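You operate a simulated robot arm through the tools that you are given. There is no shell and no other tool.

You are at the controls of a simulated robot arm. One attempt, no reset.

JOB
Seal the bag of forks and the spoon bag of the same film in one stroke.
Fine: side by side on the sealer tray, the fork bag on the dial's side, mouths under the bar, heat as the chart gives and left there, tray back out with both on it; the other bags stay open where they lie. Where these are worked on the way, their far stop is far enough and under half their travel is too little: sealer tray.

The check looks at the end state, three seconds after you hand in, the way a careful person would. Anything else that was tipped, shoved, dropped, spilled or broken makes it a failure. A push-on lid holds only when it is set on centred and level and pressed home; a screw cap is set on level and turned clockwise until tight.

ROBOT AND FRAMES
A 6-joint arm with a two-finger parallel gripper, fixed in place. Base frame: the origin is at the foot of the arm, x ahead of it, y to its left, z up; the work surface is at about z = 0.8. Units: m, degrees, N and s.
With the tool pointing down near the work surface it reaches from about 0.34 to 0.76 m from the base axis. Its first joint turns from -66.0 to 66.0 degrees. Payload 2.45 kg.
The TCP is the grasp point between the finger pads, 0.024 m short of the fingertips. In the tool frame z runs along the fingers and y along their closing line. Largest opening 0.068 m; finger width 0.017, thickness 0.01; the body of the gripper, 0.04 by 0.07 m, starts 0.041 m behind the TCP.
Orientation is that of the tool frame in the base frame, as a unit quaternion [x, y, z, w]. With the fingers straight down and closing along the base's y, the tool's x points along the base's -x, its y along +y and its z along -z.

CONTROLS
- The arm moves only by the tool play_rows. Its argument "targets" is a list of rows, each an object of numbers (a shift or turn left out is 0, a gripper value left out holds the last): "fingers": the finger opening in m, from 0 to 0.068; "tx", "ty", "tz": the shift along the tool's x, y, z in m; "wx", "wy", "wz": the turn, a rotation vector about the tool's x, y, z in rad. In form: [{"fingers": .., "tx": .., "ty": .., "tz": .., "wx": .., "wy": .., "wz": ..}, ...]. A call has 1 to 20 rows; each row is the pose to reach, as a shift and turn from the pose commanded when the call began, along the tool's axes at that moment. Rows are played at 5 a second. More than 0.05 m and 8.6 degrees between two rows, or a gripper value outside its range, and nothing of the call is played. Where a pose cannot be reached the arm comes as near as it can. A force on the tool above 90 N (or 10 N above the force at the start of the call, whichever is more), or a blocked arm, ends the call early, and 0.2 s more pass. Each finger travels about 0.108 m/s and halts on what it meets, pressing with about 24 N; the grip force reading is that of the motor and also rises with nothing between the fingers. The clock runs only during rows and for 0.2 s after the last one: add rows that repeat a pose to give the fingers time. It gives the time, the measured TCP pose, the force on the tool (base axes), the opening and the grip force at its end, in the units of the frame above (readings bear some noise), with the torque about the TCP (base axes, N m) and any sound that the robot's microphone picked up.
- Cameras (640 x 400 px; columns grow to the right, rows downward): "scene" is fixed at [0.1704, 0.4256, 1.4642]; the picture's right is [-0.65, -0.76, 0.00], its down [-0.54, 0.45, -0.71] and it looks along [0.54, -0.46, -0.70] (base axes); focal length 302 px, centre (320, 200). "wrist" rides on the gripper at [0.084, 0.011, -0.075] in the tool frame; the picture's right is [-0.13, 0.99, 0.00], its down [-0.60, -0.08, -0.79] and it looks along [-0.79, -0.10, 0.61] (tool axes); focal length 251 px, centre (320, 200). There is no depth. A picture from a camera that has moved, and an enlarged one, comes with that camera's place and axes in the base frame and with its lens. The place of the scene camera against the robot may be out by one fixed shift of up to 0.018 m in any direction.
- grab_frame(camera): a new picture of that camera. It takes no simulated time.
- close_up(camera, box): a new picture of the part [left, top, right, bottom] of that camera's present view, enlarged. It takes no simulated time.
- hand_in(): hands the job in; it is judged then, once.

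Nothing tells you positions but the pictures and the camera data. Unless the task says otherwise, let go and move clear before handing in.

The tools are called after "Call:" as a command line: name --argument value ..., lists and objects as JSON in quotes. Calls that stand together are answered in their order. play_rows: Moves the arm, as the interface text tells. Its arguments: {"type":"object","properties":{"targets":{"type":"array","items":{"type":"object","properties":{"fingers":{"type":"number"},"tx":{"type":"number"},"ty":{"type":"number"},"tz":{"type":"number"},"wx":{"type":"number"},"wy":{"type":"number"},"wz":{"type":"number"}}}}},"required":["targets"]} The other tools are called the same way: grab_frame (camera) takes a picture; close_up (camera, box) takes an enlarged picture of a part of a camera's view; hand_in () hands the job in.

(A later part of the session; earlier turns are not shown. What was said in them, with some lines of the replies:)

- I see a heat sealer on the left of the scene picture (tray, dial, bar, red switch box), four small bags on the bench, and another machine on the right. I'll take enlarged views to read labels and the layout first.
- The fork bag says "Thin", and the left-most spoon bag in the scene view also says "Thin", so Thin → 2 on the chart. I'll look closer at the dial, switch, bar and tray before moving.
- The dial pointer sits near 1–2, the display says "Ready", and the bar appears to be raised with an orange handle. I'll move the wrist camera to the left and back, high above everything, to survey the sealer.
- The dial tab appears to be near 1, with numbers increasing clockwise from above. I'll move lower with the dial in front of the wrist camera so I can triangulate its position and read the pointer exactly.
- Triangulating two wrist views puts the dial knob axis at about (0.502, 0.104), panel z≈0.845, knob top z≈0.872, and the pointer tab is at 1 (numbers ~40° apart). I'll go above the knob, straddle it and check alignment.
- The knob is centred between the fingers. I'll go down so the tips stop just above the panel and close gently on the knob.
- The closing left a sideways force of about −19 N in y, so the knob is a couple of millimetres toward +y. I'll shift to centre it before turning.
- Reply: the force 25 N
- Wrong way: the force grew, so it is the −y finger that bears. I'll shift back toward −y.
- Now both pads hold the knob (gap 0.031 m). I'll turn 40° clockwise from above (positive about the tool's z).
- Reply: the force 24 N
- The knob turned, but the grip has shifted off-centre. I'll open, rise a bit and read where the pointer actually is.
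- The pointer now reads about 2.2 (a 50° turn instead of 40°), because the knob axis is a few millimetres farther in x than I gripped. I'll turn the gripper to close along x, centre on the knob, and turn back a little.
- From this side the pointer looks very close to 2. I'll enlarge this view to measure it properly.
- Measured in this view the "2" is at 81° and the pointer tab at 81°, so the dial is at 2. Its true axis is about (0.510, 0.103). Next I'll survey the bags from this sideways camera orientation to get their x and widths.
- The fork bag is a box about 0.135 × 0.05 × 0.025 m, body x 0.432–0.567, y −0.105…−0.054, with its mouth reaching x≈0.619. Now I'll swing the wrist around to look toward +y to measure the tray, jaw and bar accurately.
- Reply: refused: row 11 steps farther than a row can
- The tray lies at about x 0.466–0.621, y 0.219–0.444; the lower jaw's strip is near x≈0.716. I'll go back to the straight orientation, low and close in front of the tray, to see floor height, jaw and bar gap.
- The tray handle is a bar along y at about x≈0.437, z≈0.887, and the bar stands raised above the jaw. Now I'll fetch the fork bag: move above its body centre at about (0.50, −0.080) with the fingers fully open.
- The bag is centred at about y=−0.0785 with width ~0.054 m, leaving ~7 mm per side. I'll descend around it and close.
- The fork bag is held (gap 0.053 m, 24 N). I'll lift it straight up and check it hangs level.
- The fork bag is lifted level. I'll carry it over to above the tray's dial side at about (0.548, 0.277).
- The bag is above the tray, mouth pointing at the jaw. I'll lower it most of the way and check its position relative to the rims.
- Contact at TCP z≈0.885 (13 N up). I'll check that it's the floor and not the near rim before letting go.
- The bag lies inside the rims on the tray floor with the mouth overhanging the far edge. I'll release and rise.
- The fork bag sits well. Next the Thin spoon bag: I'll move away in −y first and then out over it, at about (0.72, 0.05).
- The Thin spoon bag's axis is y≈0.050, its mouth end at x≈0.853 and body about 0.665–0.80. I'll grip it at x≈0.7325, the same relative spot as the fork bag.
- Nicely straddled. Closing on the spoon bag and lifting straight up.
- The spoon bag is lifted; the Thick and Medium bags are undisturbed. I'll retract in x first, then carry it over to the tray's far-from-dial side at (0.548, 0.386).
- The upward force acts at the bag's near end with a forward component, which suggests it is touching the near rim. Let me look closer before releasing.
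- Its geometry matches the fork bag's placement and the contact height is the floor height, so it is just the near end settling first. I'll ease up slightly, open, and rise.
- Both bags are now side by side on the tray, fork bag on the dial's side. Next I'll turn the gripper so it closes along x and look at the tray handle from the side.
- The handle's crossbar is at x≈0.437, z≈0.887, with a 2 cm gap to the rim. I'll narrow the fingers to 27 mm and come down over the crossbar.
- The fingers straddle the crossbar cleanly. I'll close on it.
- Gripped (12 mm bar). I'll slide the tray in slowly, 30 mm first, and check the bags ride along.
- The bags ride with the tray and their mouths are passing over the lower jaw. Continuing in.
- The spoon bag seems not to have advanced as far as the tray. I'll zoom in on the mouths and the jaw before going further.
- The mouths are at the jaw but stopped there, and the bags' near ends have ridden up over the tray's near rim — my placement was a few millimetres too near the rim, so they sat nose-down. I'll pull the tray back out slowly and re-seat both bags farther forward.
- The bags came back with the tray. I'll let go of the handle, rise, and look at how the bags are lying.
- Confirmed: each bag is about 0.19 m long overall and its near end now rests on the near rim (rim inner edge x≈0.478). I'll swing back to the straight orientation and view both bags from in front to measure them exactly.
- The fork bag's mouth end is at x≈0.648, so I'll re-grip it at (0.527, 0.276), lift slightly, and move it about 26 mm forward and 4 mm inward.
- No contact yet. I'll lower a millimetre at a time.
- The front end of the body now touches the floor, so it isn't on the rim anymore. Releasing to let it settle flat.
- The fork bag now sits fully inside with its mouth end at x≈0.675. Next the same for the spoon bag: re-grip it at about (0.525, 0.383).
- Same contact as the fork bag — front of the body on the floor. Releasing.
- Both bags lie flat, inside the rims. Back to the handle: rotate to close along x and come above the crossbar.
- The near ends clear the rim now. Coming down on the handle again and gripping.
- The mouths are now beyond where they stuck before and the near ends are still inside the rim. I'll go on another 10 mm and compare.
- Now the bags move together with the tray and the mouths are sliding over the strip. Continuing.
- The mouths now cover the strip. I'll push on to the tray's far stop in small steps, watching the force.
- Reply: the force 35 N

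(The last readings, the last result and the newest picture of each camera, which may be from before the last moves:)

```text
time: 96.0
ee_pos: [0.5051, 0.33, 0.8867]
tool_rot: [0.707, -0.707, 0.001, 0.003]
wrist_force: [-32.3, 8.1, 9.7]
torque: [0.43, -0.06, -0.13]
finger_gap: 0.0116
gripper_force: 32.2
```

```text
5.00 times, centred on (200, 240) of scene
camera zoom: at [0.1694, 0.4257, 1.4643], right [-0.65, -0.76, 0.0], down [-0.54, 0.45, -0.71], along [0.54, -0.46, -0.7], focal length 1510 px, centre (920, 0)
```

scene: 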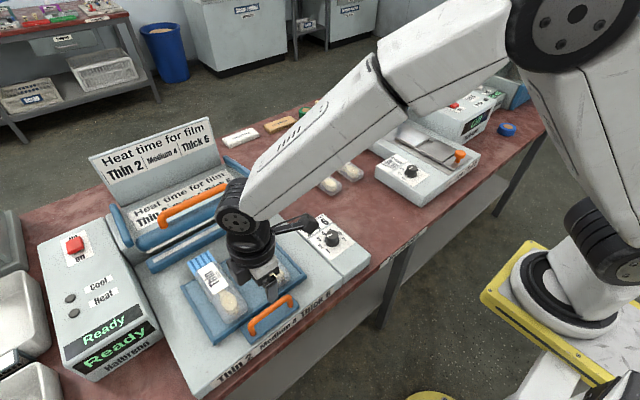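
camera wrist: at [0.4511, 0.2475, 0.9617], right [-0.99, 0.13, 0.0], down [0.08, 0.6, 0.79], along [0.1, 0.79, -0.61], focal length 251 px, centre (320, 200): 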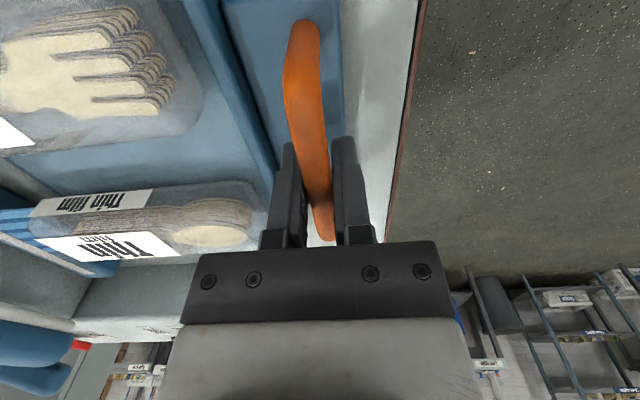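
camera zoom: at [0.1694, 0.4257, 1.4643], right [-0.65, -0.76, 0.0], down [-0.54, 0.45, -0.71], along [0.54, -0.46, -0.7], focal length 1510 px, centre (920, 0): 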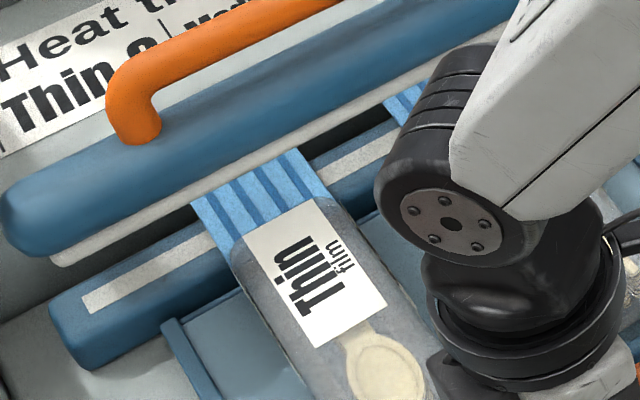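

The tray is at its far stop (−32 N when pushed), and the bags' mouths lie across the strip under the bar. I'll relax the push, release the handle, and rise.

Call:
play_rows --targets '[{"ty": 0.0025}, {"ty": 0.0025, "fingers": 0.018}, {"ty": 0.0025, "fingers": 0.026}, {"ty": 0.0025, "fingers": 0.026}, {"ty": 0.0025, "tz": -0.02}, {"ty": 0.0025, "tz": -0.05}, {"ty": 0.0025, "tz": -0.09}, {"ty": 0.0025, "tz": -0.135}, {"ty": 0.0025, "tz": -0.18}, {"ty": 0.0025, "tz": -0.18}]'

Call:
grab_frame --camera "wrist"

Call:
close_up --camera "wrist" --box '[0, 0, 260, 260]'

Call:
grab_frame --camera "scene"

```text
time: 98.2
ee_pos: [0.5063, 0.3306, 1.0656]
tool_rot: [0.707, -0.707, 0.0, 0.0]
wrist_force: [0.5, -0.1, -0.3]
torque: [0.01, 0.0, 0.01]
finger_gap: 0.0259
gripper_force: 0.1
```

```text
taken
camera wrist: at [0.4947, 0.2467, 1.1409], right [-0.99, 0.13, 0.0], down [0.08, 0.6, 0.79], along [0.1, 0.79, -0.61], focal length 251 px, centre (320, 200)
```

wrist: 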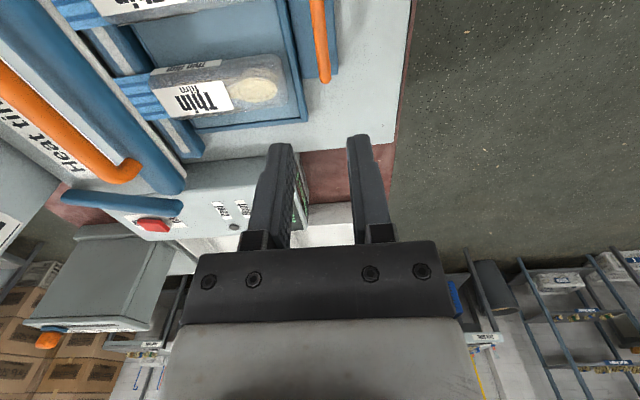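

```text
1.54 times, centred on (130, 130) of wrist
camera zoom: at [0.4947, 0.2467, 1.1409], right [-0.99, 0.13, 0.0], down [0.08, 0.6, 0.79], along [0.1, 0.79, -0.61], focal length 387 px, centre (612, 308)
```

zoom: 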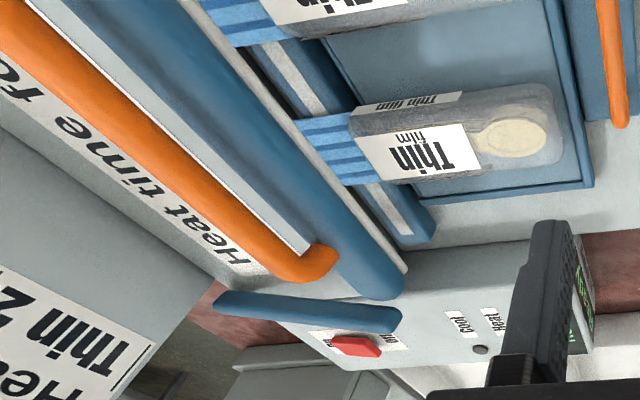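

```text
taken
```

scene: 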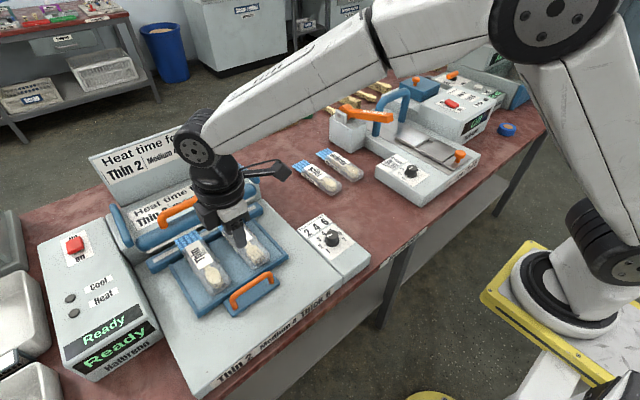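

The tray is in and the bags' mouths are under the bar. The bar's orange handle crossbar is at roughly x≈0.72, z≈0.97, y≈0.25–0.41. I'll move high toward it to see it from the side and test the reach.

Call:
play_rows --targets '[{"ty": -0.03, "tx": 0.01, "tz": -0.01}, {"ty": -0.06, "tx": 0.02, "tz": -0.02}, {"ty": -0.09, "tx": 0.03, "tz": -0.03}, {"ty": -0.12, "tx": 0.04, "tz": -0.03}, {"ty": -0.15, "tx": 0.045, "tz": -0.03}, {"ty": -0.175, "tx": 0.05, "tz": -0.03}, {"ty": -0.175, "tx": 0.05, "tz": -0.03}]'

Call:
grab_frame --camera "wrist"

Call:
close_up --camera "wrist" --box '[180, 20, 460, 240]'

Call:
close_up --camera "scene" --box '[80, 120, 320, 290]'

```text
time: 99.8
ee_pos: [0.6808, 0.2806, 1.096]
tool_rot: [0.708, -0.707, 0.0, 0.0]
wrist_force: [-0.4, 0.6, 0.0]
torque: [0.01, -0.01, 0.0]
finger_gap: 0.0261
gripper_force: 0.1
```

```text
taken
camera wrist: at [0.6693, 0.1971, 1.1716], right [-0.99, 0.13, 0.0], down [0.08, 0.6, 0.79], along [0.1, 0.79, -0.61], focal length 251 px, centre (320, 200)
```

wrist: 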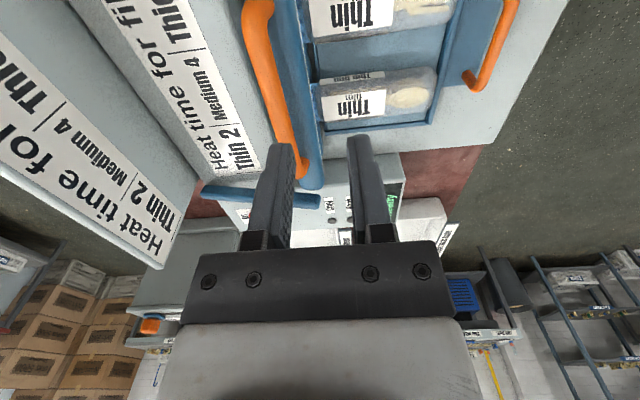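

```text
1.82 times, centred on (320, 130) of wrist
camera zoom: at [0.6693, 0.1971, 1.1716], right [-0.99, 0.13, 0.0], down [0.08, 0.6, 0.79], along [0.1, 0.79, -0.61], focal length 457 px, centre (320, 327)
```

zoom: 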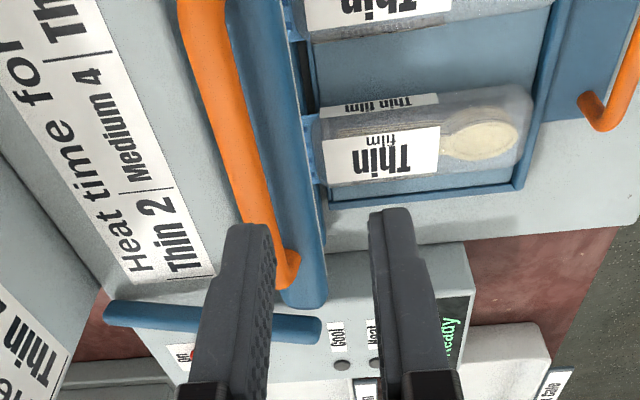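

```text
2.35 times, centred on (200, 205) of scene
camera zoom: at [0.1704, 0.4256, 1.4642], right [-0.65, -0.76, 0.0], down [-0.54, 0.45, -0.71], along [0.54, -0.46, -0.7], focal length 711 px, centre (602, 188)
```

zoom: 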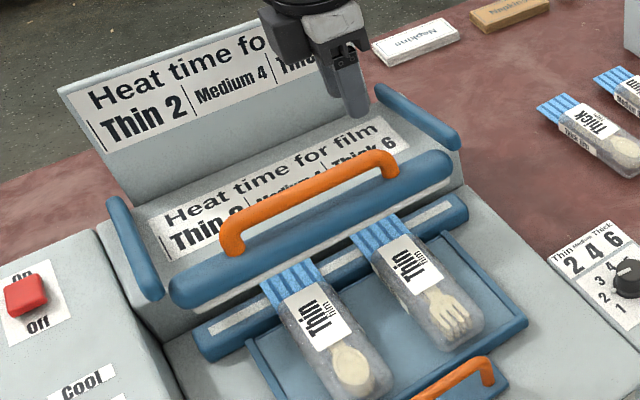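

The reach is fine so far. The crossbar measures x≈0.726, z≈0.967. I'll move above it at y≈0.285 with fingers 30 mm open and verify the arm reaches.

Call:
play_rows --targets '[{"ty": -0.02, "tx": -0.002, "tz": 0.01, "fingers": 0.03}, {"ty": -0.04, "tx": -0.004, "tz": 0.03}, {"ty": -0.0457, "tx": -0.004, "tz": 0.05}, {"ty": -0.0457, "tx": -0.004, "tz": 0.0666}, {"ty": -0.0457, "tx": -0.004, "tz": 0.0666}]'

Call:
grab_frame --camera "wrist"

Call:
close_up --camera "wrist" --box '[200, 40, 440, 240]'

Call:
close_up --camera "scene" --box '[120, 120, 300, 260]'

```text
time: 101.0
ee_pos: [0.7089, 0.279, 1.0296]
tool_rot: [0.707, -0.707, 0.0, 0.0]
wrist_force: [0.1, -0.8, 0.1]
torque: [0.02, -0.02, -0.02]
finger_gap: 0.0305
gripper_force: 0.1
out of reach, approached as far as the arm can: row 2, 3, 4, 5
```

```text
taken
camera wrist: at [0.6985, 0.1942, 1.1045], right [-0.99, 0.13, 0.0], down [0.08, 0.6, 0.79], along [0.1, 0.79, -0.61], focal length 251 px, centre (320, 200)
```

wrist: 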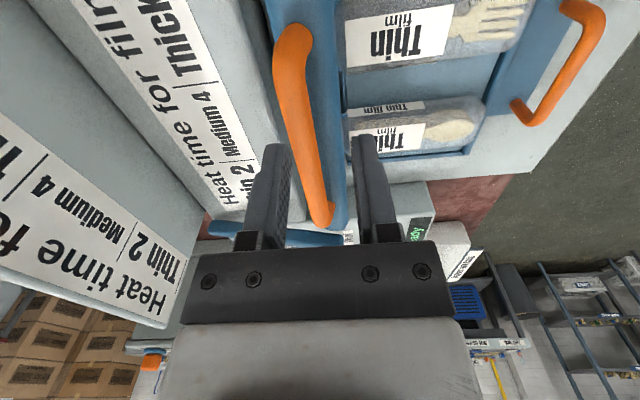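

```text
2.00 times, centred on (320, 140) of wrist
camera zoom: at [0.6985, 0.1942, 1.1045], right [-0.99, 0.13, 0.0], down [0.08, 0.6, 0.79], along [0.1, 0.79, -0.61], focal length 503 px, centre (320, 320)
```

zoom: 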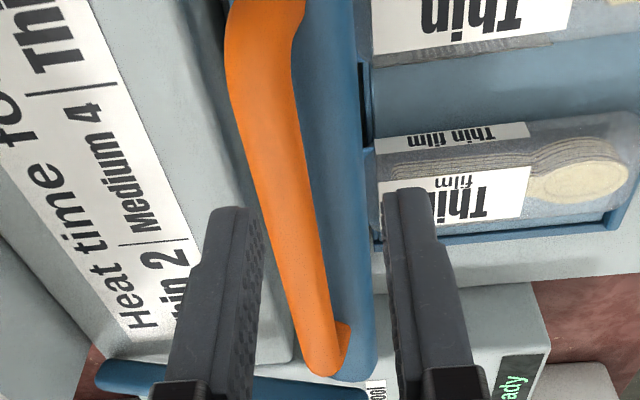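

```text
2.86 times, centred on (210, 190) of scene
camera zoom: at [0.1704, 0.4256, 1.4642], right [-0.65, -0.76, 0.0], down [-0.54, 0.45, -0.71], along [0.54, -0.46, -0.7], focal length 863 px, centre (634, 229)
```

zoom: 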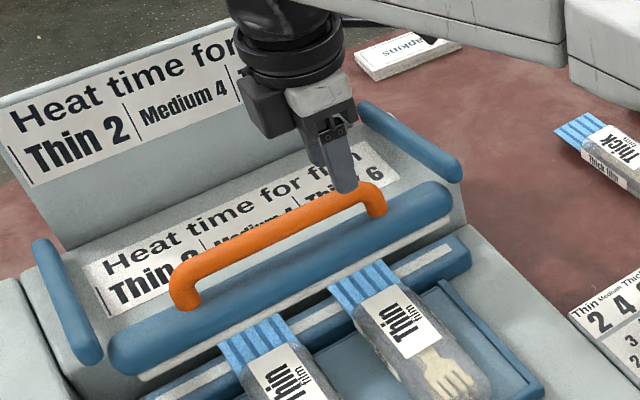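

With the tool straight down the arm stops at about 0.762 m radius, 17 mm short. I'll tilt the tool about 15° so the fingers point outward, which brings the wrist back within reach.

Call:
play_rows --targets '[{"wx": 0.07}, {"wx": 0.14}, {"wx": 0.2}, {"wx": 0.26}, {"wx": 0.26}]'

Call:
grab_frame --camera "wrist"

```text
time: 102.2
ee_pos: [0.7101, 0.2783, 1.0282]
tool_rot: [0.702, -0.701, 0.092, -0.093]
wrist_force: [0.2, 0.3, 0.3]
torque: [-0.01, 0.0, 0.0]
finger_gap: 0.0296
gripper_force: 0.0
```

```text
taken
camera wrist: at [0.6794, 0.1933, 1.099], right [-0.96, 0.13, -0.26], down [-0.13, 0.6, 0.79], along [0.26, 0.79, -0.56], focal length 251 px, centre (320, 200)
```

wrist: 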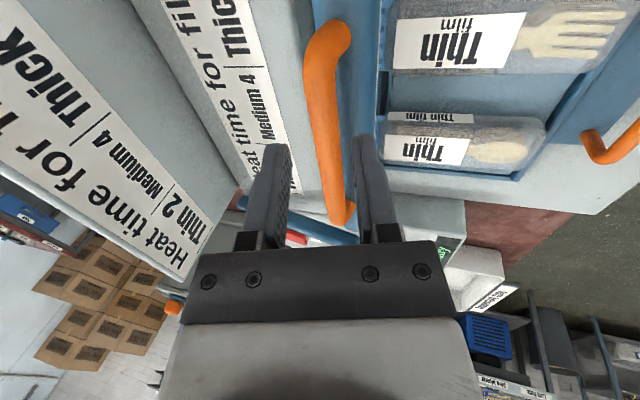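

The tilt works, and the crossbar lines up between the fingers along the tool's axis (offset <1 mm). I'll advance 50 mm along the tool axis to straddle it.

Call:
play_rows --targets '[{"tz": 0.012, "tx": -0.003}, {"tz": 0.024, "tx": -0.005}, {"tz": 0.034, "tx": -0.005}, {"tz": 0.042, "tx": -0.005}, {"tz": 0.049, "tx": -0.005}, {"tz": 0.049, "tx": -0.005}]'

Call:
grab_frame --camera "wrist"

Call:
close_up --camera "scene" --box '[120, 130, 280, 260]'

```text
time: 103.6
ee_pos: [0.723, 0.2826, 0.98]
tool_rot: [0.701, -0.701, 0.092, -0.091]
wrist_force: [-0.8, 0.0, -0.3]
torque: [-0.01, -0.01, 0.0]
finger_gap: 0.0299
gripper_force: 0.0
```

```text
taken
camera wrist: at [0.6922, 0.1984, 1.0512], right [-0.96, 0.13, -0.26], down [-0.13, 0.6, 0.79], along [0.26, 0.79, -0.56], focal length 251 px, centre (320, 200)
```

wrist: 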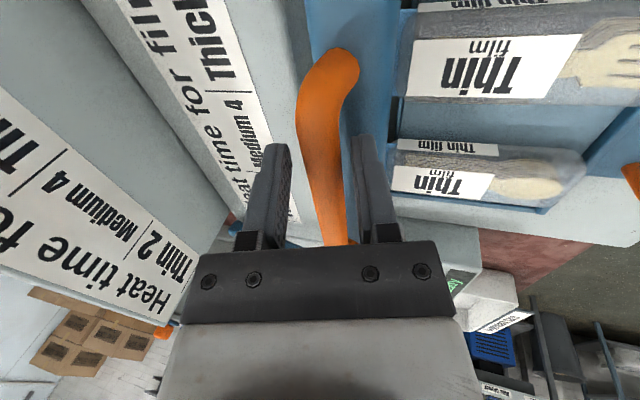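

```text
3.08 times, centred on (200, 195) of scene
camera zoom: at [0.1704, 0.4256, 1.4642], right [-0.65, -0.76, 0.0], down [-0.54, 0.45, -0.71], along [0.54, -0.46, -0.7], focal length 929 px, centre (689, 215)
```

zoom: 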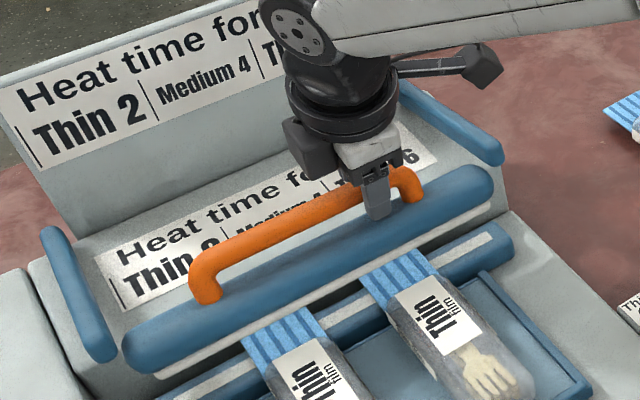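

The fingers straddle the crossbar. Closing on it.

Call:
play_rows --targets '[{"fingers": 0.02}, {"fingers": 0.01}, {"fingers": 0.006}, {"fingers": 0.006}]'

```text
time: 104.6
ee_pos: [0.7209, 0.2827, 0.9807]
tool_rot: [0.701, -0.701, 0.092, -0.091]
wrist_force: [-19.0, -2.5, 1.9]
torque: [-0.22, 0.28, -0.05]
finger_gap: 0.0179
gripper_force: 35.7
```

There's a −19 N side load, so the crossbar is ~3 mm nearer than centre. I'll centre on it.

Call:
play_rows --targets '[{"ty": 0.0015, "fingers": 0.006}, {"ty": 0.003, "fingers": 0.006}, {"ty": 0.003, "fingers": 0.006}]'

```text
time: 105.4
ee_pos: [0.7212, 0.2819, 0.9808]
tool_rot: [-0.701, 0.701, -0.093, 0.094]
wrist_force: [11.9, 4.6, -9.1]
torque: [0.07, -0.26, 0.09]
finger_gap: 0.0179
gripper_force: 35.9
```

Now it is gripped nearly balanced. I'll start pulling the bar straight down in small steps and watch the force.

Call:
play_rows --targets '[{"ty": -0.0007, "tz": 0.0}, {"ty": -0.0002, "tz": 0.0019}, {"ty": 0.0003, "tz": 0.0039}, {"ty": 0.0008, "tz": 0.0058}, {"ty": 0.0008, "tz": 0.0058}]'

Call:
close_up --camera "scene" --box '[120, 130, 280, 260]'

```text
time: 106.6
ee_pos: [0.7189, 0.2813, 0.9753]
tool_rot: [-0.701, 0.701, -0.092, 0.092]
wrist_force: [-6.0, 2.5, 6.2]
torque: [0.14, -0.25, 0.01]
finger_gap: 0.0176
gripper_force: 35.8
```

```text
3.08 times, centred on (200, 195) of scene
camera zoom: at [0.17, 0.4256, 1.4643], right [-0.65, -0.76, 0.0], down [-0.54, 0.45, -0.71], along [0.54, -0.46, -0.7], focal length 929 px, centre (689, 215)
```

zoom: 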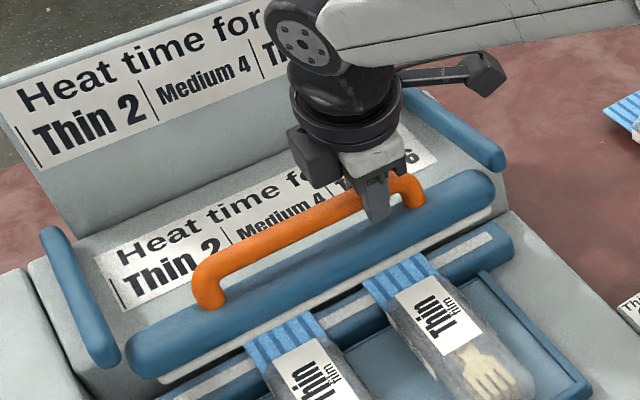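

The bar follows downward with only light resistance; it drifts slightly toward −x as it swings. Continuing down with a small −x component.

Call:
play_rows --targets '[{"ty": 0.0012, "tz": 0.0018}, {"ty": 0.0025, "tz": 0.0035}, {"ty": 0.0037, "tz": 0.0052}, {"ty": 0.005, "tz": 0.0069}, {"ty": 0.005, "tz": 0.0069}]'

```text
time: 107.8
ee_pos: [0.7173, 0.2813, 0.9665]
tool_rot: [0.701, -0.7, 0.093, -0.094]
wrist_force: [4.9, 5.0, 4.3]
torque: [0.17, -0.48, 0.05]
finger_gap: 0.0179
gripper_force: 35.9
```

Call:
play_rows --targets '[{"ty": 0.0013, "tz": 0.0027}, {"ty": 0.0027, "tz": 0.0055}, {"ty": 0.0041, "tz": 0.0082}, {"ty": 0.0055, "tz": 0.011}, {"ty": 0.0055, "tz": 0.011}]'

Call:
close_up --camera "scene" --box '[100, 130, 280, 270]'

```text
time: 109.0
ee_pos: [0.7151, 0.2825, 0.9563]
tool_rot: [-0.701, 0.701, -0.093, 0.093]
wrist_force: [13.4, 8.2, 5.2]
torque: [-0.04, -0.46, 0.07]
finger_gap: 0.0178
gripper_force: 36.4
```

```text
2.86 times, centred on (190, 200) of scene
camera zoom: at [0.1706, 0.4258, 1.4642], right [-0.65, -0.76, 0.0], down [-0.54, 0.45, -0.71], along [0.54, -0.46, -0.7], focal length 863 px, centre (691, 200)
```

zoom: 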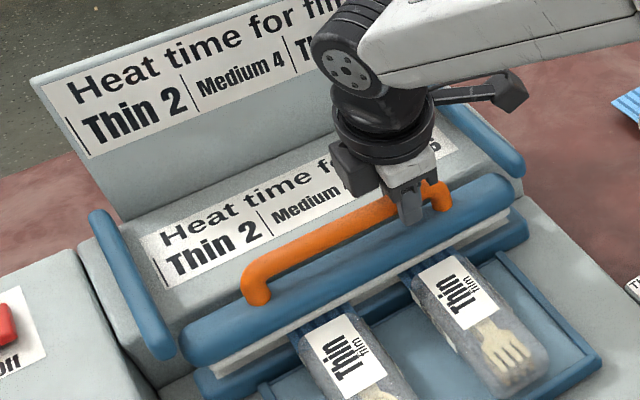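

Call:
play_rows --targets '[{"ty": 0.0004, "tz": 0.0025}, {"ty": 0.0008, "tz": 0.005}, {"ty": 0.0012, "tz": 0.0075}, {"ty": 0.0016, "tz": 0.01}, {"ty": 0.0016, "tz": 0.01}]'

Call:
close_up --camera "scene" --box '[100, 130, 280, 270]'

```text
time: 110.2
ee_pos: [0.7145, 0.2829, 0.9499]
tool_rot: [-0.701, 0.701, -0.092, 0.092]
wrist_force: [-31.8, -6.2, 39.8]
torque: [-0.11, 0.35, 0.0]
finger_gap: 0.0176
gripper_force: 35.8
```

```text
2.86 times, centred on (190, 200) of scene
camera zoom: at [0.1685, 0.425, 1.4647], right [-0.65, -0.76, 0.0], down [-0.54, 0.45, -0.71], along [0.54, -0.46, -0.7], focal length 863 px, centre (691, 200)
```

zoom: 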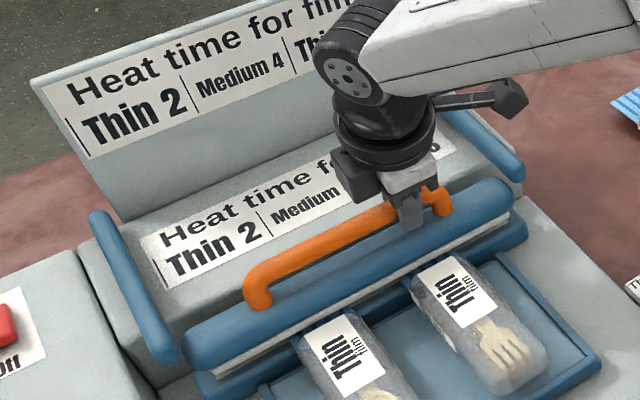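

The bar now meets resistance (≈40 N) and appears closed on the jaw. I'll relieve the sideways load, keep pressing, and check the lamps.

Call:
play_rows --targets '[{"ty": 0.0018, "tz": 0.0005}, {"ty": 0.0025, "tz": 0.0008}, {"ty": 0.0025, "tz": 0.0008}]'

Call:
close_up --camera "scene" --box '[40, 210, 240, 390]'

Call:
close_up --camera "scene" --box '[130, 180, 280, 280]'

```text
time: 111.0
ee_pos: [0.7153, 0.283, 0.9501]
tool_rot: [-0.7, 0.701, -0.094, 0.096]
wrist_force: [-19.0, -4.6, 39.5]
torque: [-0.19, 0.09, 0.02]
finger_gap: 0.0175
gripper_force: 35.2
```

```text
2.22 times, centred on (140, 300) of scene
camera zoom: at [0.1689, 0.4251, 1.4646], right [-0.65, -0.76, 0.0], down [-0.54, 0.45, -0.71], along [0.54, -0.46, -0.7], focal length 671 px, centre (720, -22)
```

zoom: 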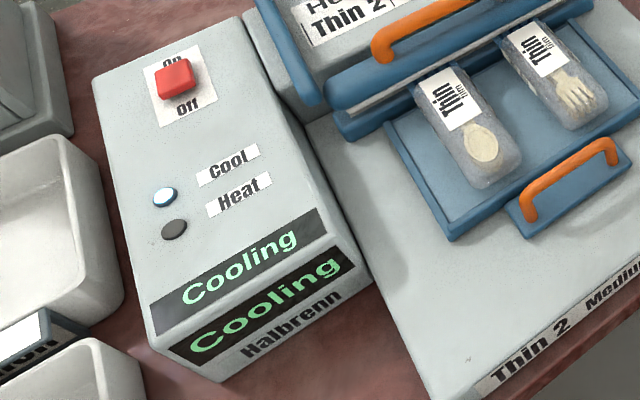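

```text
4.00 times, centred on (205, 230) of scene
camera zoom: at [0.1689, 0.4251, 1.4646], right [-0.65, -0.76, 0.0], down [-0.54, 0.45, -0.71], along [0.54, -0.46, -0.7], focal length 1208 px, centre (780, 80)
```

zoom: 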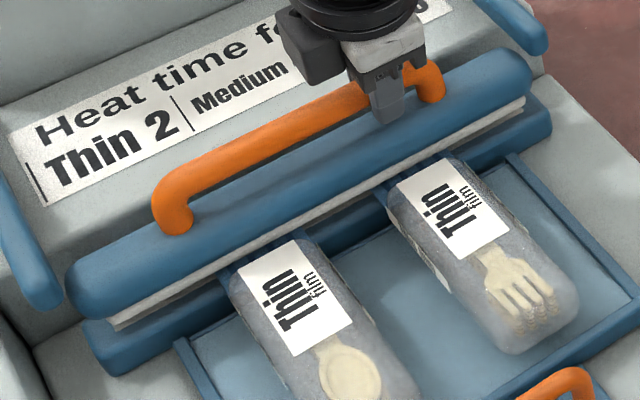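

The display shows "Cooling" with the Cool lamp lit — the heating ran. I'll keep the bar held down until it finishes.

Call:
play_rows --targets '[{}, {}, {}, {}, {}, {}, {}]'

Call:
close_up --camera "scene" --box '[40, 210, 240, 390]'

```text
time: 112.6
ee_pos: [0.714, 0.2825, 0.9496]
tool_rot: [-0.7, 0.701, -0.094, 0.097]
wrist_force: [-14.6, -7.6, 36.8]
torque: [-0.11, 0.04, -0.01]
finger_gap: 0.0178
gripper_force: 35.9
```

```text
2.22 times, centred on (140, 300) of scene
camera zoom: at [0.1691, 0.425, 1.4646], right [-0.65, -0.76, 0.0], down [-0.54, 0.45, -0.71], along [0.54, -0.46, -0.7], focal length 671 px, centre (720, -22)
```

zoom: 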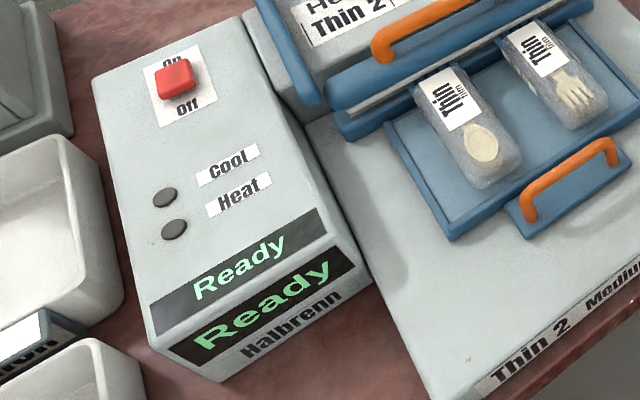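

It went back to "Ready" while the bar was held, so the seal cycle is complete. I'll lift the bar back up along the same path.

Call:
play_rows --targets '[{"ty": -0.0017, "tz": -0.0035}, {"ty": -0.0033, "tz": -0.0069}, {"ty": -0.0046, "tz": -0.0098}, {"ty": -0.0059, "tz": -0.0127}, {"ty": -0.0082, "tz": -0.0174}, {"ty": -0.0105, "tz": -0.022}, {"ty": -0.0125, "tz": -0.0259}, {"ty": -0.0146, "tz": -0.0297}, {"ty": -0.0176, "tz": -0.0352}, {"ty": -0.0176, "tz": -0.0352}]'

Call:
close_up --camera "scene" --box '[100, 130, 280, 270]'

Call:
close_up --camera "scene" --box '[40, 210, 240, 390]'

```text
time: 114.8
ee_pos: [0.721, 0.2808, 0.9778]
tool_rot: [-0.701, 0.701, -0.091, 0.091]
wrist_force: [25.8, 11.9, -27.0]
torque: [0.72, -0.14, 0.16]
finger_gap: 0.0177
gripper_force: 35.7
```

```text
2.86 times, centred on (190, 200) of scene
camera zoom: at [0.1718, 0.4261, 1.4639], right [-0.65, -0.76, 0.0], down [-0.54, 0.45, -0.71], along [0.54, -0.46, -0.7], focal length 863 px, centre (691, 200)
```

zoom: 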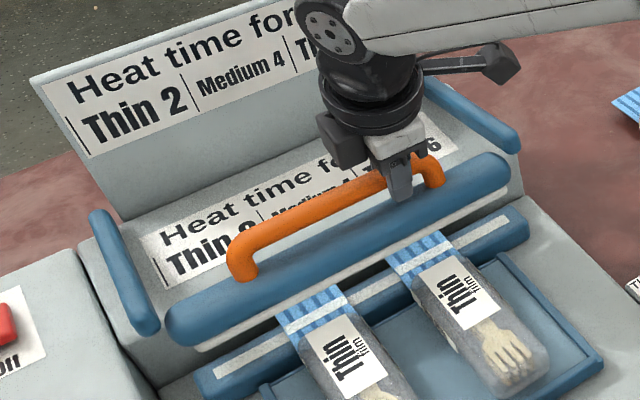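

```text
2.22 times, centred on (140, 300) of scene
camera zoom: at [0.1718, 0.4261, 1.4639], right [-0.65, -0.76, 0.0], down [-0.54, 0.45, -0.71], along [0.54, -0.46, -0.7], focal length 671 px, centre (720, -22)
```

zoom: 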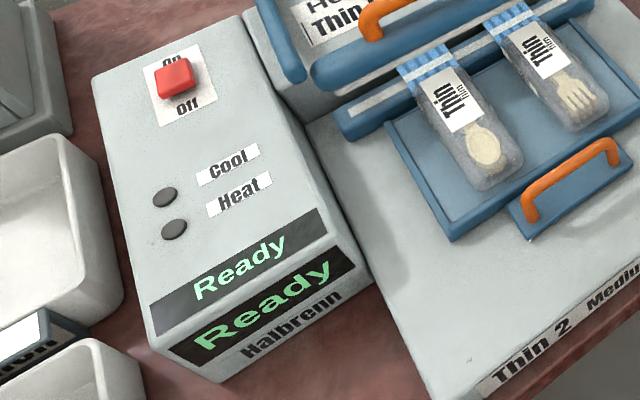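

Both mouths show a pale seal line. The bar is at its upper stop; I'll relax the pull, open the fingers carefully, and back off along the tool axis.

Call:
play_rows --targets '[{"ty": 0.002, "tz": 0.0012}, {"ty": 0.0037, "tz": 0.0021}, {"ty": 0.0037, "tz": 0.0021}]'

Call:
play_rows --targets '[{"fingers": 0.022}, {"fingers": 0.027}, {"fingers": 0.03}, {"fingers": 0.03}]'

Call:
close_up --camera "scene" --box '[100, 130, 280, 270]'

```text
time: 115.6
ee_pos: [0.7211, 0.2814, 0.9771]
tool_rot: [0.701, -0.701, 0.095, -0.096]
wrist_force: [43.8, 10.5, -26.1]
torque: [-0.37, -0.22, -0.05]
finger_gap: 0.0173
gripper_force: 36.0
```

```text
time: 116.6
ee_pos: [0.7178, 0.2818, 0.9787]
tool_rot: [0.702, -0.701, 0.092, -0.092]
wrist_force: [-0.7, 0.3, 0.3]
torque: [-0.02, 0.02, 0.0]
finger_gap: 0.0301
gripper_force: 0.1
```

```text
2.86 times, centred on (190, 200) of scene
camera zoom: at [0.1704, 0.4256, 1.4642], right [-0.65, -0.76, 0.0], down [-0.54, 0.45, -0.71], along [0.54, -0.46, -0.7], focal length 863 px, centre (691, 200)
```

zoom: 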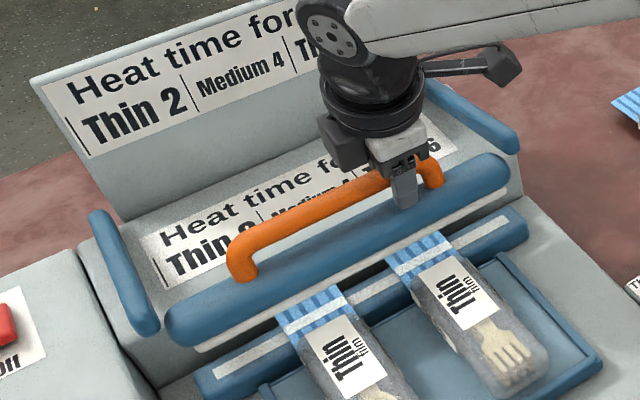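

The bar stays up on its own. Backing out along the tool axis and levelling the tool.

Call:
play_rows --targets '[{"tz": -0.01}, {"tz": -0.025}, {"tz": -0.045}, {"tz": -0.07}, {"tz": -0.1}, {"tz": -0.1}]'

Call:
play_rows --targets '[{"wx": -0.07, "ty": 0.02}, {"wx": -0.14, "ty": 0.04}, {"wx": -0.2, "ty": 0.07}, {"wx": -0.262, "ty": 0.1}, {"wx": -0.262, "ty": 0.1}]'

Call:
grab_frame --camera "wrist"

Call:
close_up --camera "scene" --box '[100, 160, 300, 310]'

```text
time: 118.0
ee_pos: [0.6927, 0.2818, 1.0746]
tool_rot: [-0.701, 0.701, -0.091, 0.093]
wrist_force: [0.6, 0.6, 0.3]
torque: [0.0, -0.02, -0.02]
finger_gap: 0.03
gripper_force: 0.0
```

```text
time: 119.2
ee_pos: [0.595, 0.2827, 1.0494]
tool_rot: [-0.707, 0.708, 0.001, 0.0]
wrist_force: [0.0, 0.5, 0.2]
torque: [-0.02, -0.01, 0.02]
finger_gap: 0.0301
gripper_force: 0.0
```

```text
taken
camera wrist: at [0.584, 0.1986, 1.1251], right [-0.99, 0.13, 0.0], down [0.08, 0.6, 0.79], along [0.1, 0.79, -0.61], focal length 251 px, centre (320, 200)
```

wrist: 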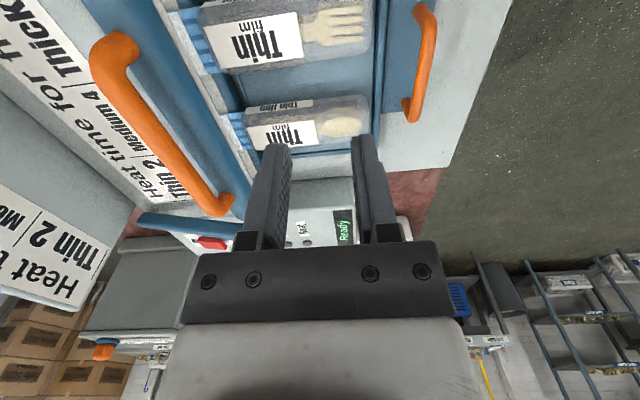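

```text
2.67 times, centred on (200, 235) of scene
camera zoom: at [0.1704, 0.4256, 1.4642], right [-0.65, -0.76, 0.0], down [-0.54, 0.45, -0.71], along [0.54, -0.46, -0.7], focal length 805 px, centre (640, 107)
```

zoom: 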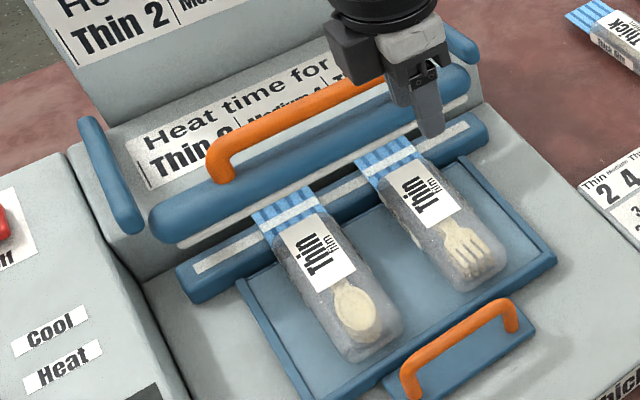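

Both bags show the seal line and everything is in place. Now over to the tray handle (x≈0.506) to pull the tray back out.

Call:
play_rows --targets '[{"ty": 0.03, "tx": -0.016, "tz": 0.01, "fingers": 0.028}, {"ty": 0.06, "tx": -0.032, "tz": 0.02}, {"ty": 0.0893, "tx": -0.048, "tz": 0.035}, {"ty": 0.0893, "tx": -0.048, "tz": 0.06}, {"ty": 0.0893, "tx": -0.048, "tz": 0.09}, {"ty": 0.0893, "tx": -0.048, "tz": 0.115}, {"ty": 0.0893, "tx": -0.048, "tz": 0.115}]'

Call:
grab_frame --camera "wrist"

Call:
close_up --camera "wrist" --box '[200, 0, 420, 200]'

```text
time: 120.8
ee_pos: [0.5067, 0.3314, 0.9351]
tool_rot: [-0.707, 0.707, 0.0, 0.0]
wrist_force: [0.7, 0.3, -0.2]
torque: [0.05, 0.0, 0.0]
finger_gap: 0.0281
gripper_force: 0.0
```

```text
taken
camera wrist: at [0.4955, 0.2467, 1.0105], right [-0.99, 0.13, 0.0], down [0.08, 0.6, 0.79], along [0.1, 0.79, -0.61], focal length 251 px, centre (320, 200)
```

wrist: 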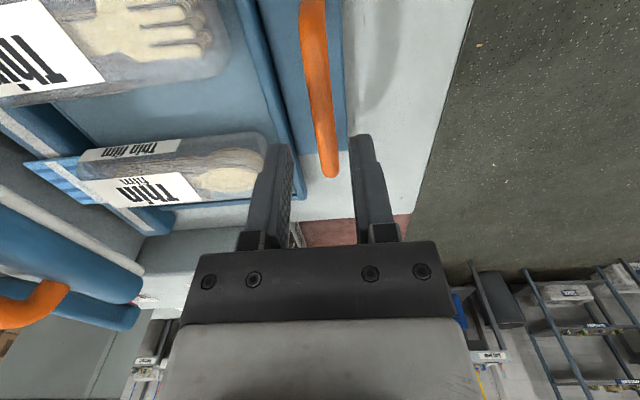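

```text
2.00 times, centred on (310, 100) of wrist
camera zoom: at [0.4955, 0.2467, 1.0105], right [-0.99, 0.13, 0.0], down [0.08, 0.6, 0.79], along [0.1, 0.79, -0.61], focal length 503 px, centre (340, 400)
```

zoom: 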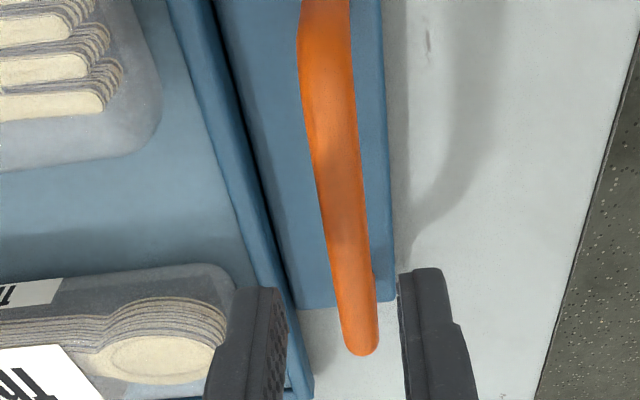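

Call:
play_rows --targets '[{"ty": 0.0015, "tz": 0.015}, {"ty": 0.0015, "tz": 0.03}, {"ty": 0.0015, "tz": 0.042}, {"ty": 0.0015, "tz": 0.049}, {"ty": 0.0015, "tz": 0.049, "fingers": 0.018}, {"ty": 0.0015, "tz": 0.049, "fingers": 0.006}, {"ty": 0.0015, "tz": 0.049, "fingers": 0.006}, {"ty": 0.0015, "tz": 0.049, "fingers": 0.006}]'

```text
time: 122.6
ee_pos: [0.5057, 0.3301, 0.8855]
tool_rot: [0.707, -0.707, -0.001, 0.001]
wrist_force: [0.0, 0.9, -2.4]
torque: [-0.03, 0.01, 0.01]
finger_gap: 0.0116
gripper_force: 31.8
```

The handle is gripped. Pulling the tray out slowly, first 35 mm, then checking the bags.

Call:
play_rows --targets '[{"ty": 0.002}, {"ty": 0.005}, {"ty": 0.008}, {"ty": 0.011}, {"ty": 0.014}, {"ty": 0.017}, {"ty": 0.02}, {"ty": 0.023}, {"ty": 0.026}, {"ty": 0.029}, {"ty": 0.032}, {"ty": 0.035}, {"ty": 0.035}]'

Call:
close_up --camera "scene" --box '[120, 180, 320, 330]'

Call:
close_up --camera "wrist" --box '[0, 0, 340, 240]'

```text
time: 125.4
ee_pos: [0.4693, 0.3302, 0.8851]
tool_rot: [-0.707, 0.707, 0.001, -0.001]
wrist_force: [0.7, 4.3, 0.1]
torque: [-0.05, -0.01, 0.0]
finger_gap: 0.0115
gripper_force: 32.2
```

```text
2.67 times, centred on (220, 255) of scene
camera zoom: at [0.1704, 0.4257, 1.4642], right [-0.65, -0.76, 0.0], down [-0.54, 0.45, -0.71], along [0.54, -0.46, -0.7], focal length 805 px, centre (587, 53)
```

zoom: 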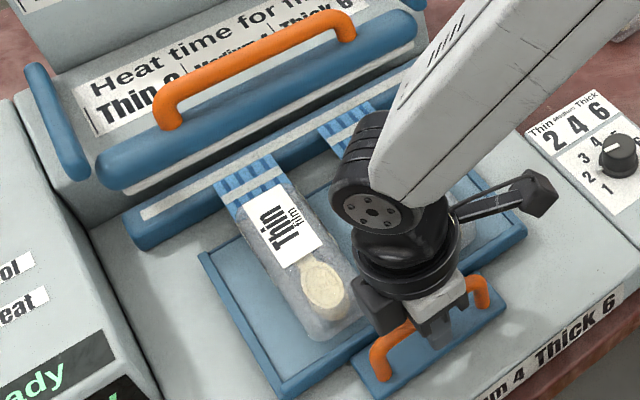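

```text
1.67 times, centred on (170, 120) of wrist
camera zoom: at [0.4588, 0.2465, 0.9614], right [-0.99, 0.13, 0.0], down [0.08, 0.6, 0.79], along [0.1, 0.79, -0.61], focal length 419 px, centre (570, 333)
```

zoom: 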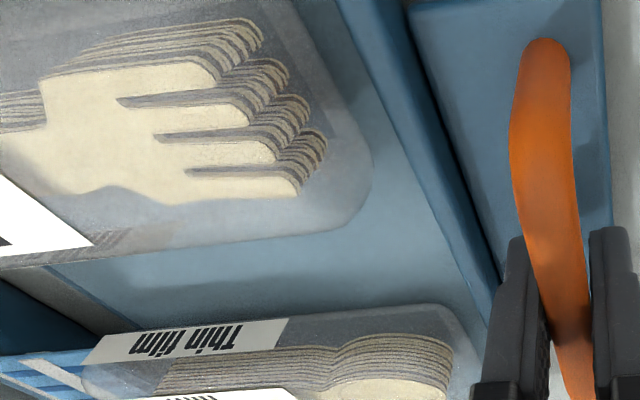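

Call:
play_rows --targets '[{"ty": 0.003}, {"ty": 0.006}, {"ty": 0.009}, {"ty": 0.012}, {"ty": 0.015}, {"ty": 0.018}, {"ty": 0.021}, {"ty": 0.024}, {"ty": 0.027}, {"ty": 0.03}, {"ty": 0.0325}, {"ty": 0.0325}]'

Call:
play_rows --targets '[{"ty": 0.0015}, {"ty": 0.0015}]'

Call:
close_up --camera "scene" --box '[120, 180, 320, 330]'

Call:
close_up --camera "wrist" --box '[0, 0, 340, 240]'

```text
time: 128.0
ee_pos: [0.4375, 0.3302, 0.8857]
tool_rot: [-0.707, 0.707, 0.0, 0.0]
wrist_force: [0.4, 4.5, 3.2]
torque: [0.33, -0.05, -0.03]
finger_gap: 0.0118
gripper_force: 32.3
```

```text
time: 128.6
ee_pos: [0.4353, 0.3308, 0.8863]
tool_rot: [0.707, -0.707, 0.0, 0.0]
wrist_force: [1.3, 5.5, 5.2]
torque: [-0.2, 0.01, -0.06]
finger_gap: 0.0115
gripper_force: 31.9
```

```text
2.67 times, centred on (220, 255) of scene
camera zoom: at [0.1703, 0.4257, 1.4642], right [-0.65, -0.76, 0.0], down [-0.54, 0.45, -0.71], along [0.54, -0.46, -0.7], focal length 805 px, centre (587, 53)
```

zoom: 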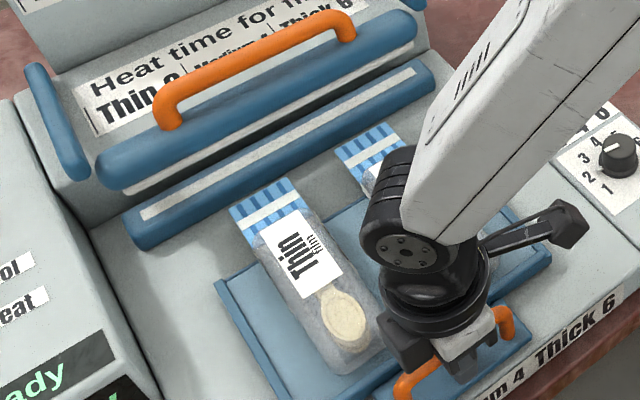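

```text
1.67 times, centred on (170, 120) of wrist
camera zoom: at [0.4248, 0.2465, 0.9614], right [-0.99, 0.13, 0.0], down [0.08, 0.6, 0.79], along [0.1, 0.79, -0.61], focal length 419 px, centre (570, 333)
```

zoom: 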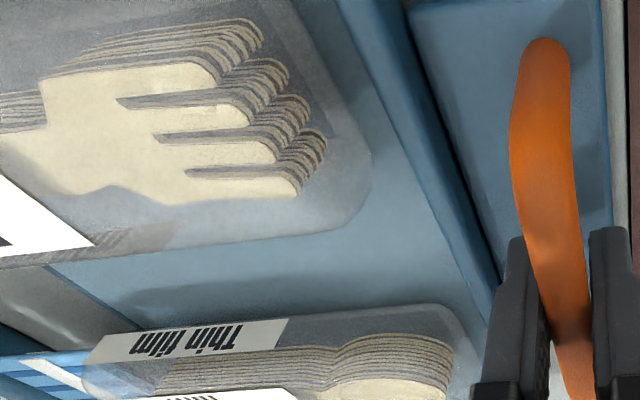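

Call:
play_rows --targets '[{"ty": 0.0015}, {"ty": 0.0025}, {"ty": 0.0025}]'

```text
time: 129.4
ee_pos: [0.4356, 0.3299, 0.885]
tool_rot: [-0.707, 0.707, 0.0, 0.002]
wrist_force: [28.1, 1.7, -5.3]
torque: [-0.42, 0.1, 0.01]
finger_gap: 0.0117
gripper_force: 32.8
```

The tray is at its outer stop. I'll relax, release the handle, rise and move clear.

Call:
play_rows --targets '[{"ty": -0.002}, {"ty": -0.002, "fingers": 0.018}, {"ty": -0.002, "fingers": 0.027}, {"ty": -0.002, "fingers": 0.027}, {"ty": -0.002, "tz": -0.02}, {"ty": -0.002, "tz": -0.05}, {"ty": -0.002, "tz": -0.09}, {"ty": -0.002, "tz": -0.135}, {"ty": -0.002, "tz": -0.18}, {"ty": -0.002, "tz": -0.22}, {"ty": -0.002, "tz": -0.22}]'

Call:
play_rows --targets '[{"ty": 0.02, "tx": 0.03}, {"ty": 0.03, "tx": 0.07}, {"ty": 0.04, "tx": 0.11}, {"ty": 0.04, "tx": 0.15}, {"ty": 0.04, "tx": 0.19}, {"ty": 0.04, "tx": 0.23}, {"ty": 0.04, "tx": 0.27}, {"ty": 0.04, "tx": 0.31}, {"ty": 0.04, "tx": 0.33}, {"ty": 0.04, "tx": 0.33}]'

Call:
grab_frame --camera "scene"

Call:
close_up --camera "scene" --box '[140, 190, 380, 340]'

Call:
close_up --camera "scene" --box '[305, 215, 365, 260]'

Call:
grab_frame --camera "wrist"

```text
time: 131.8
ee_pos: [0.4356, 0.3307, 1.1062]
tool_rot: [-0.707, 0.707, 0.001, -0.001]
wrist_force: [0.1, -0.1, 0.0]
torque: [0.0, 0.01, 0.0]
finger_gap: 0.0268
gripper_force: 0.1
```

```text
time: 134.0
ee_pos: [0.3945, 0.0007, 1.105]
tool_rot: [-0.707, 0.707, 0.001, -0.001]
wrist_force: [-0.3, -0.9, 1.9]
torque: [-0.03, 0.01, 0.01]
finger_gap: 0.0272
gripper_force: 0.0
```

```text
taken
```

scene: 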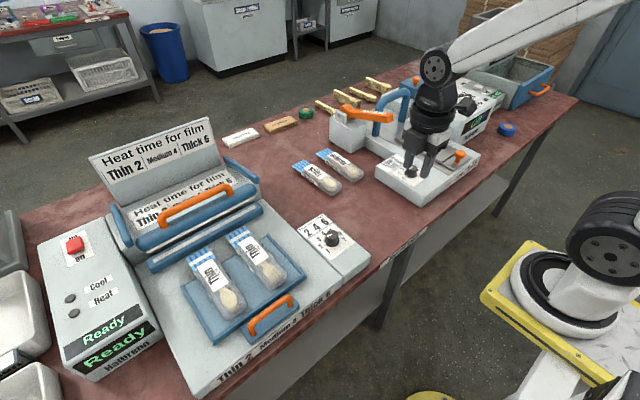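

```text
2.67 times, centred on (260, 265) of scene
camera zoom: at [0.1704, 0.4256, 1.4642], right [-0.65, -0.76, 0.0], down [-0.54, 0.45, -0.71], along [0.54, -0.46, -0.7], focal length 805 px, centre (480, 27)
```

zoom: 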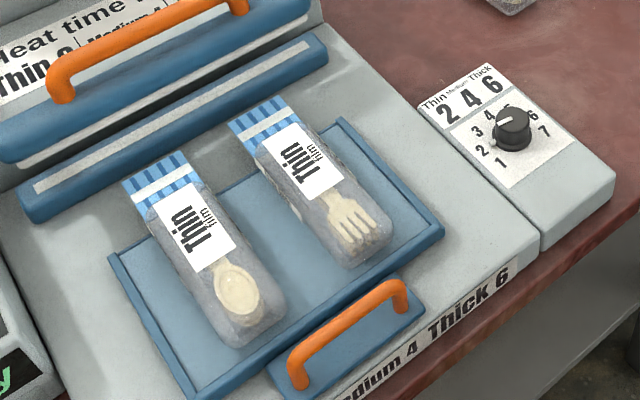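

```text
8.89 times, centred on (335, 238) of scene
camera zoom: at [0.1704, 0.4256, 1.4642], right [-0.65, -0.76, 0.0], down [-0.54, 0.45, -0.71], along [0.54, -0.46, -0.7], focal length 2685 px, centre (187, -133)
```

zoom: 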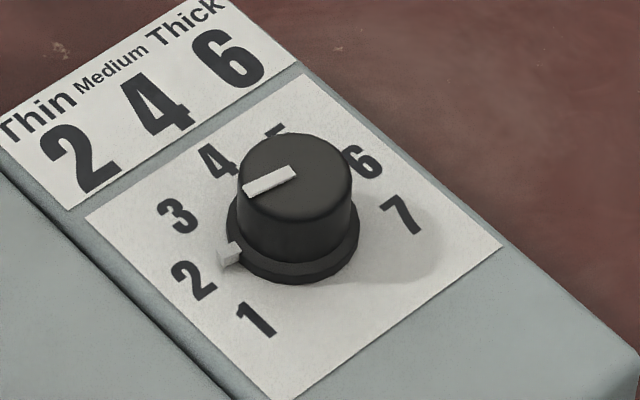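

```text
taken
camera wrist: at [0.3848, -0.083, 1.1813], right [-0.99, 0.13, 0.0], down [0.08, 0.6, 0.79], along [0.1, 0.79, -0.61], focal length 251 px, centre (320, 200)
```

wrist: 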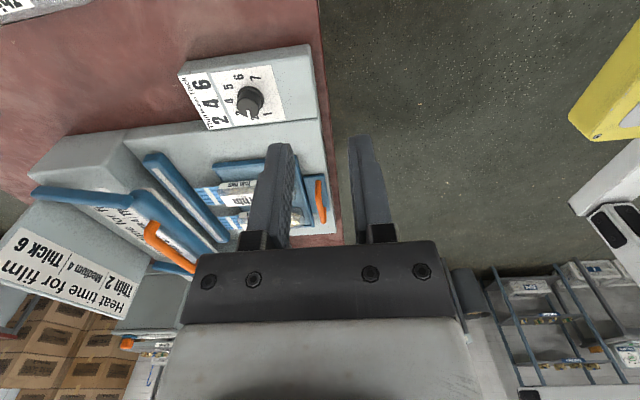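

Both bags are sealed and out on the tray, the dial is at 2, and the other bags haven't moved. One last enlarged look at the seals and the other bags before handing in.

Call:
close_up --camera "scene" --box '[180, 215, 290, 285]'

Call:
close_up --camera "scene" --box '[280, 80, 500, 215]'

Call:
close_up --camera "scene" --box '[30, 130, 290, 380]'

```text
5.71 times, centred on (235, 250) of scene
camera zoom: at [0.1704, 0.4256, 1.4642], right [-0.65, -0.76, 0.0], down [-0.54, 0.45, -0.71], along [0.54, -0.46, -0.7], focal length 1726 px, centre (806, -86)
```

zoom: 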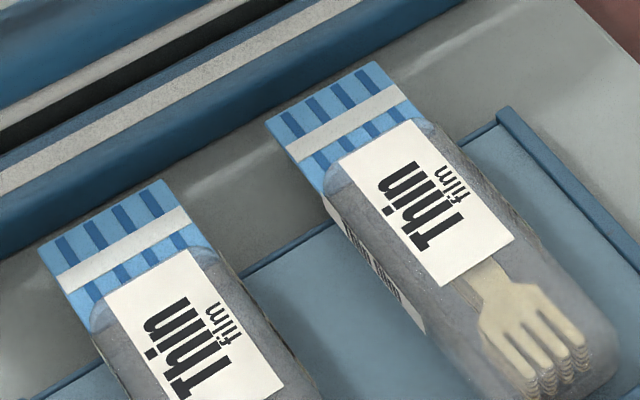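

```text
2.91 times, centred on (390, 148) of scene
camera zoom: at [0.1704, 0.4256, 1.4642], right [-0.65, -0.76, 0.0], down [-0.54, 0.45, -0.71], along [0.54, -0.46, -0.7], focal length 879 px, centre (116, 353)
```

zoom: 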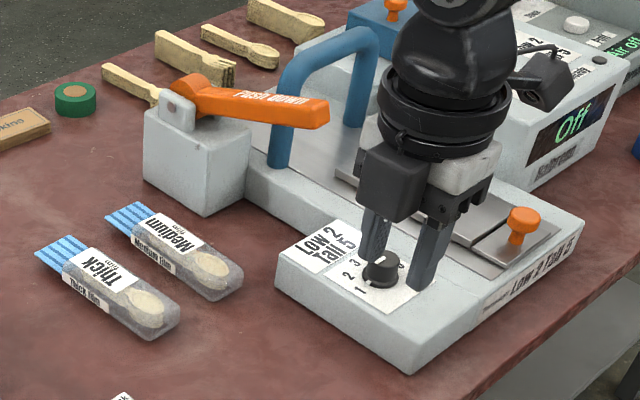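

```text
1.60 times, centred on (160, 255) of scene
camera zoom: at [0.1704, 0.4256, 1.4642], right [-0.65, -0.76, 0.0], down [-0.54, 0.45, -0.71], along [0.54, -0.46, -0.7], focal length 483 px, centre (576, 112)
```

zoom: 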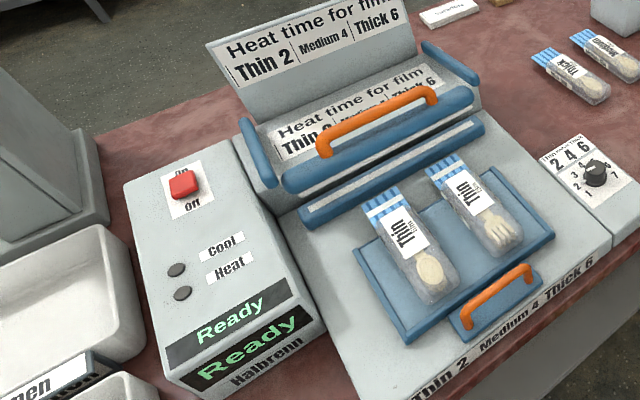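

Both seal lines are clean and straight across the mouths. The fork bag is on the dial's side, the tray is out, the dial is at 2, the bar is up, and the other bags are untouched and open. The gripper is clear (it is high above the bench, only overlapping the other machine in the view), so I'm handing in.

Call:
hand_in

```text
The job is handed in.
```

I sealed the fork bag and the Thin spoon bag together in one press of the bar and handed the job in. I haven't seen the result of the check.

- **Bags:** both are side by side on the tray, fork bag on the dial's side. Each has a pale seal line straight across its mouth.
- **Heat:** the dial started at 1. I set it to 2, as the chart gives for Thin film, and left it there.
- **Seal cycle:** I did not see the Heat lamp lit. By the time I checked, the display read "Cooling". I held the bar down until it read "Ready" again, then raised it.
- **Tray:** it went in to its far stop for the seal and is now back out at its outer stop.
- **Other bags:** the Thick and Medium spoon bags are still open where they lay.

On the first try I had set both bags too close to the tray's near rim. Their mouths caught on the lower jaw and their near ends rode up onto the rim. I pulled the tray back out before any sealing, re-seated both bags further forward, and the second run went in cleanly.
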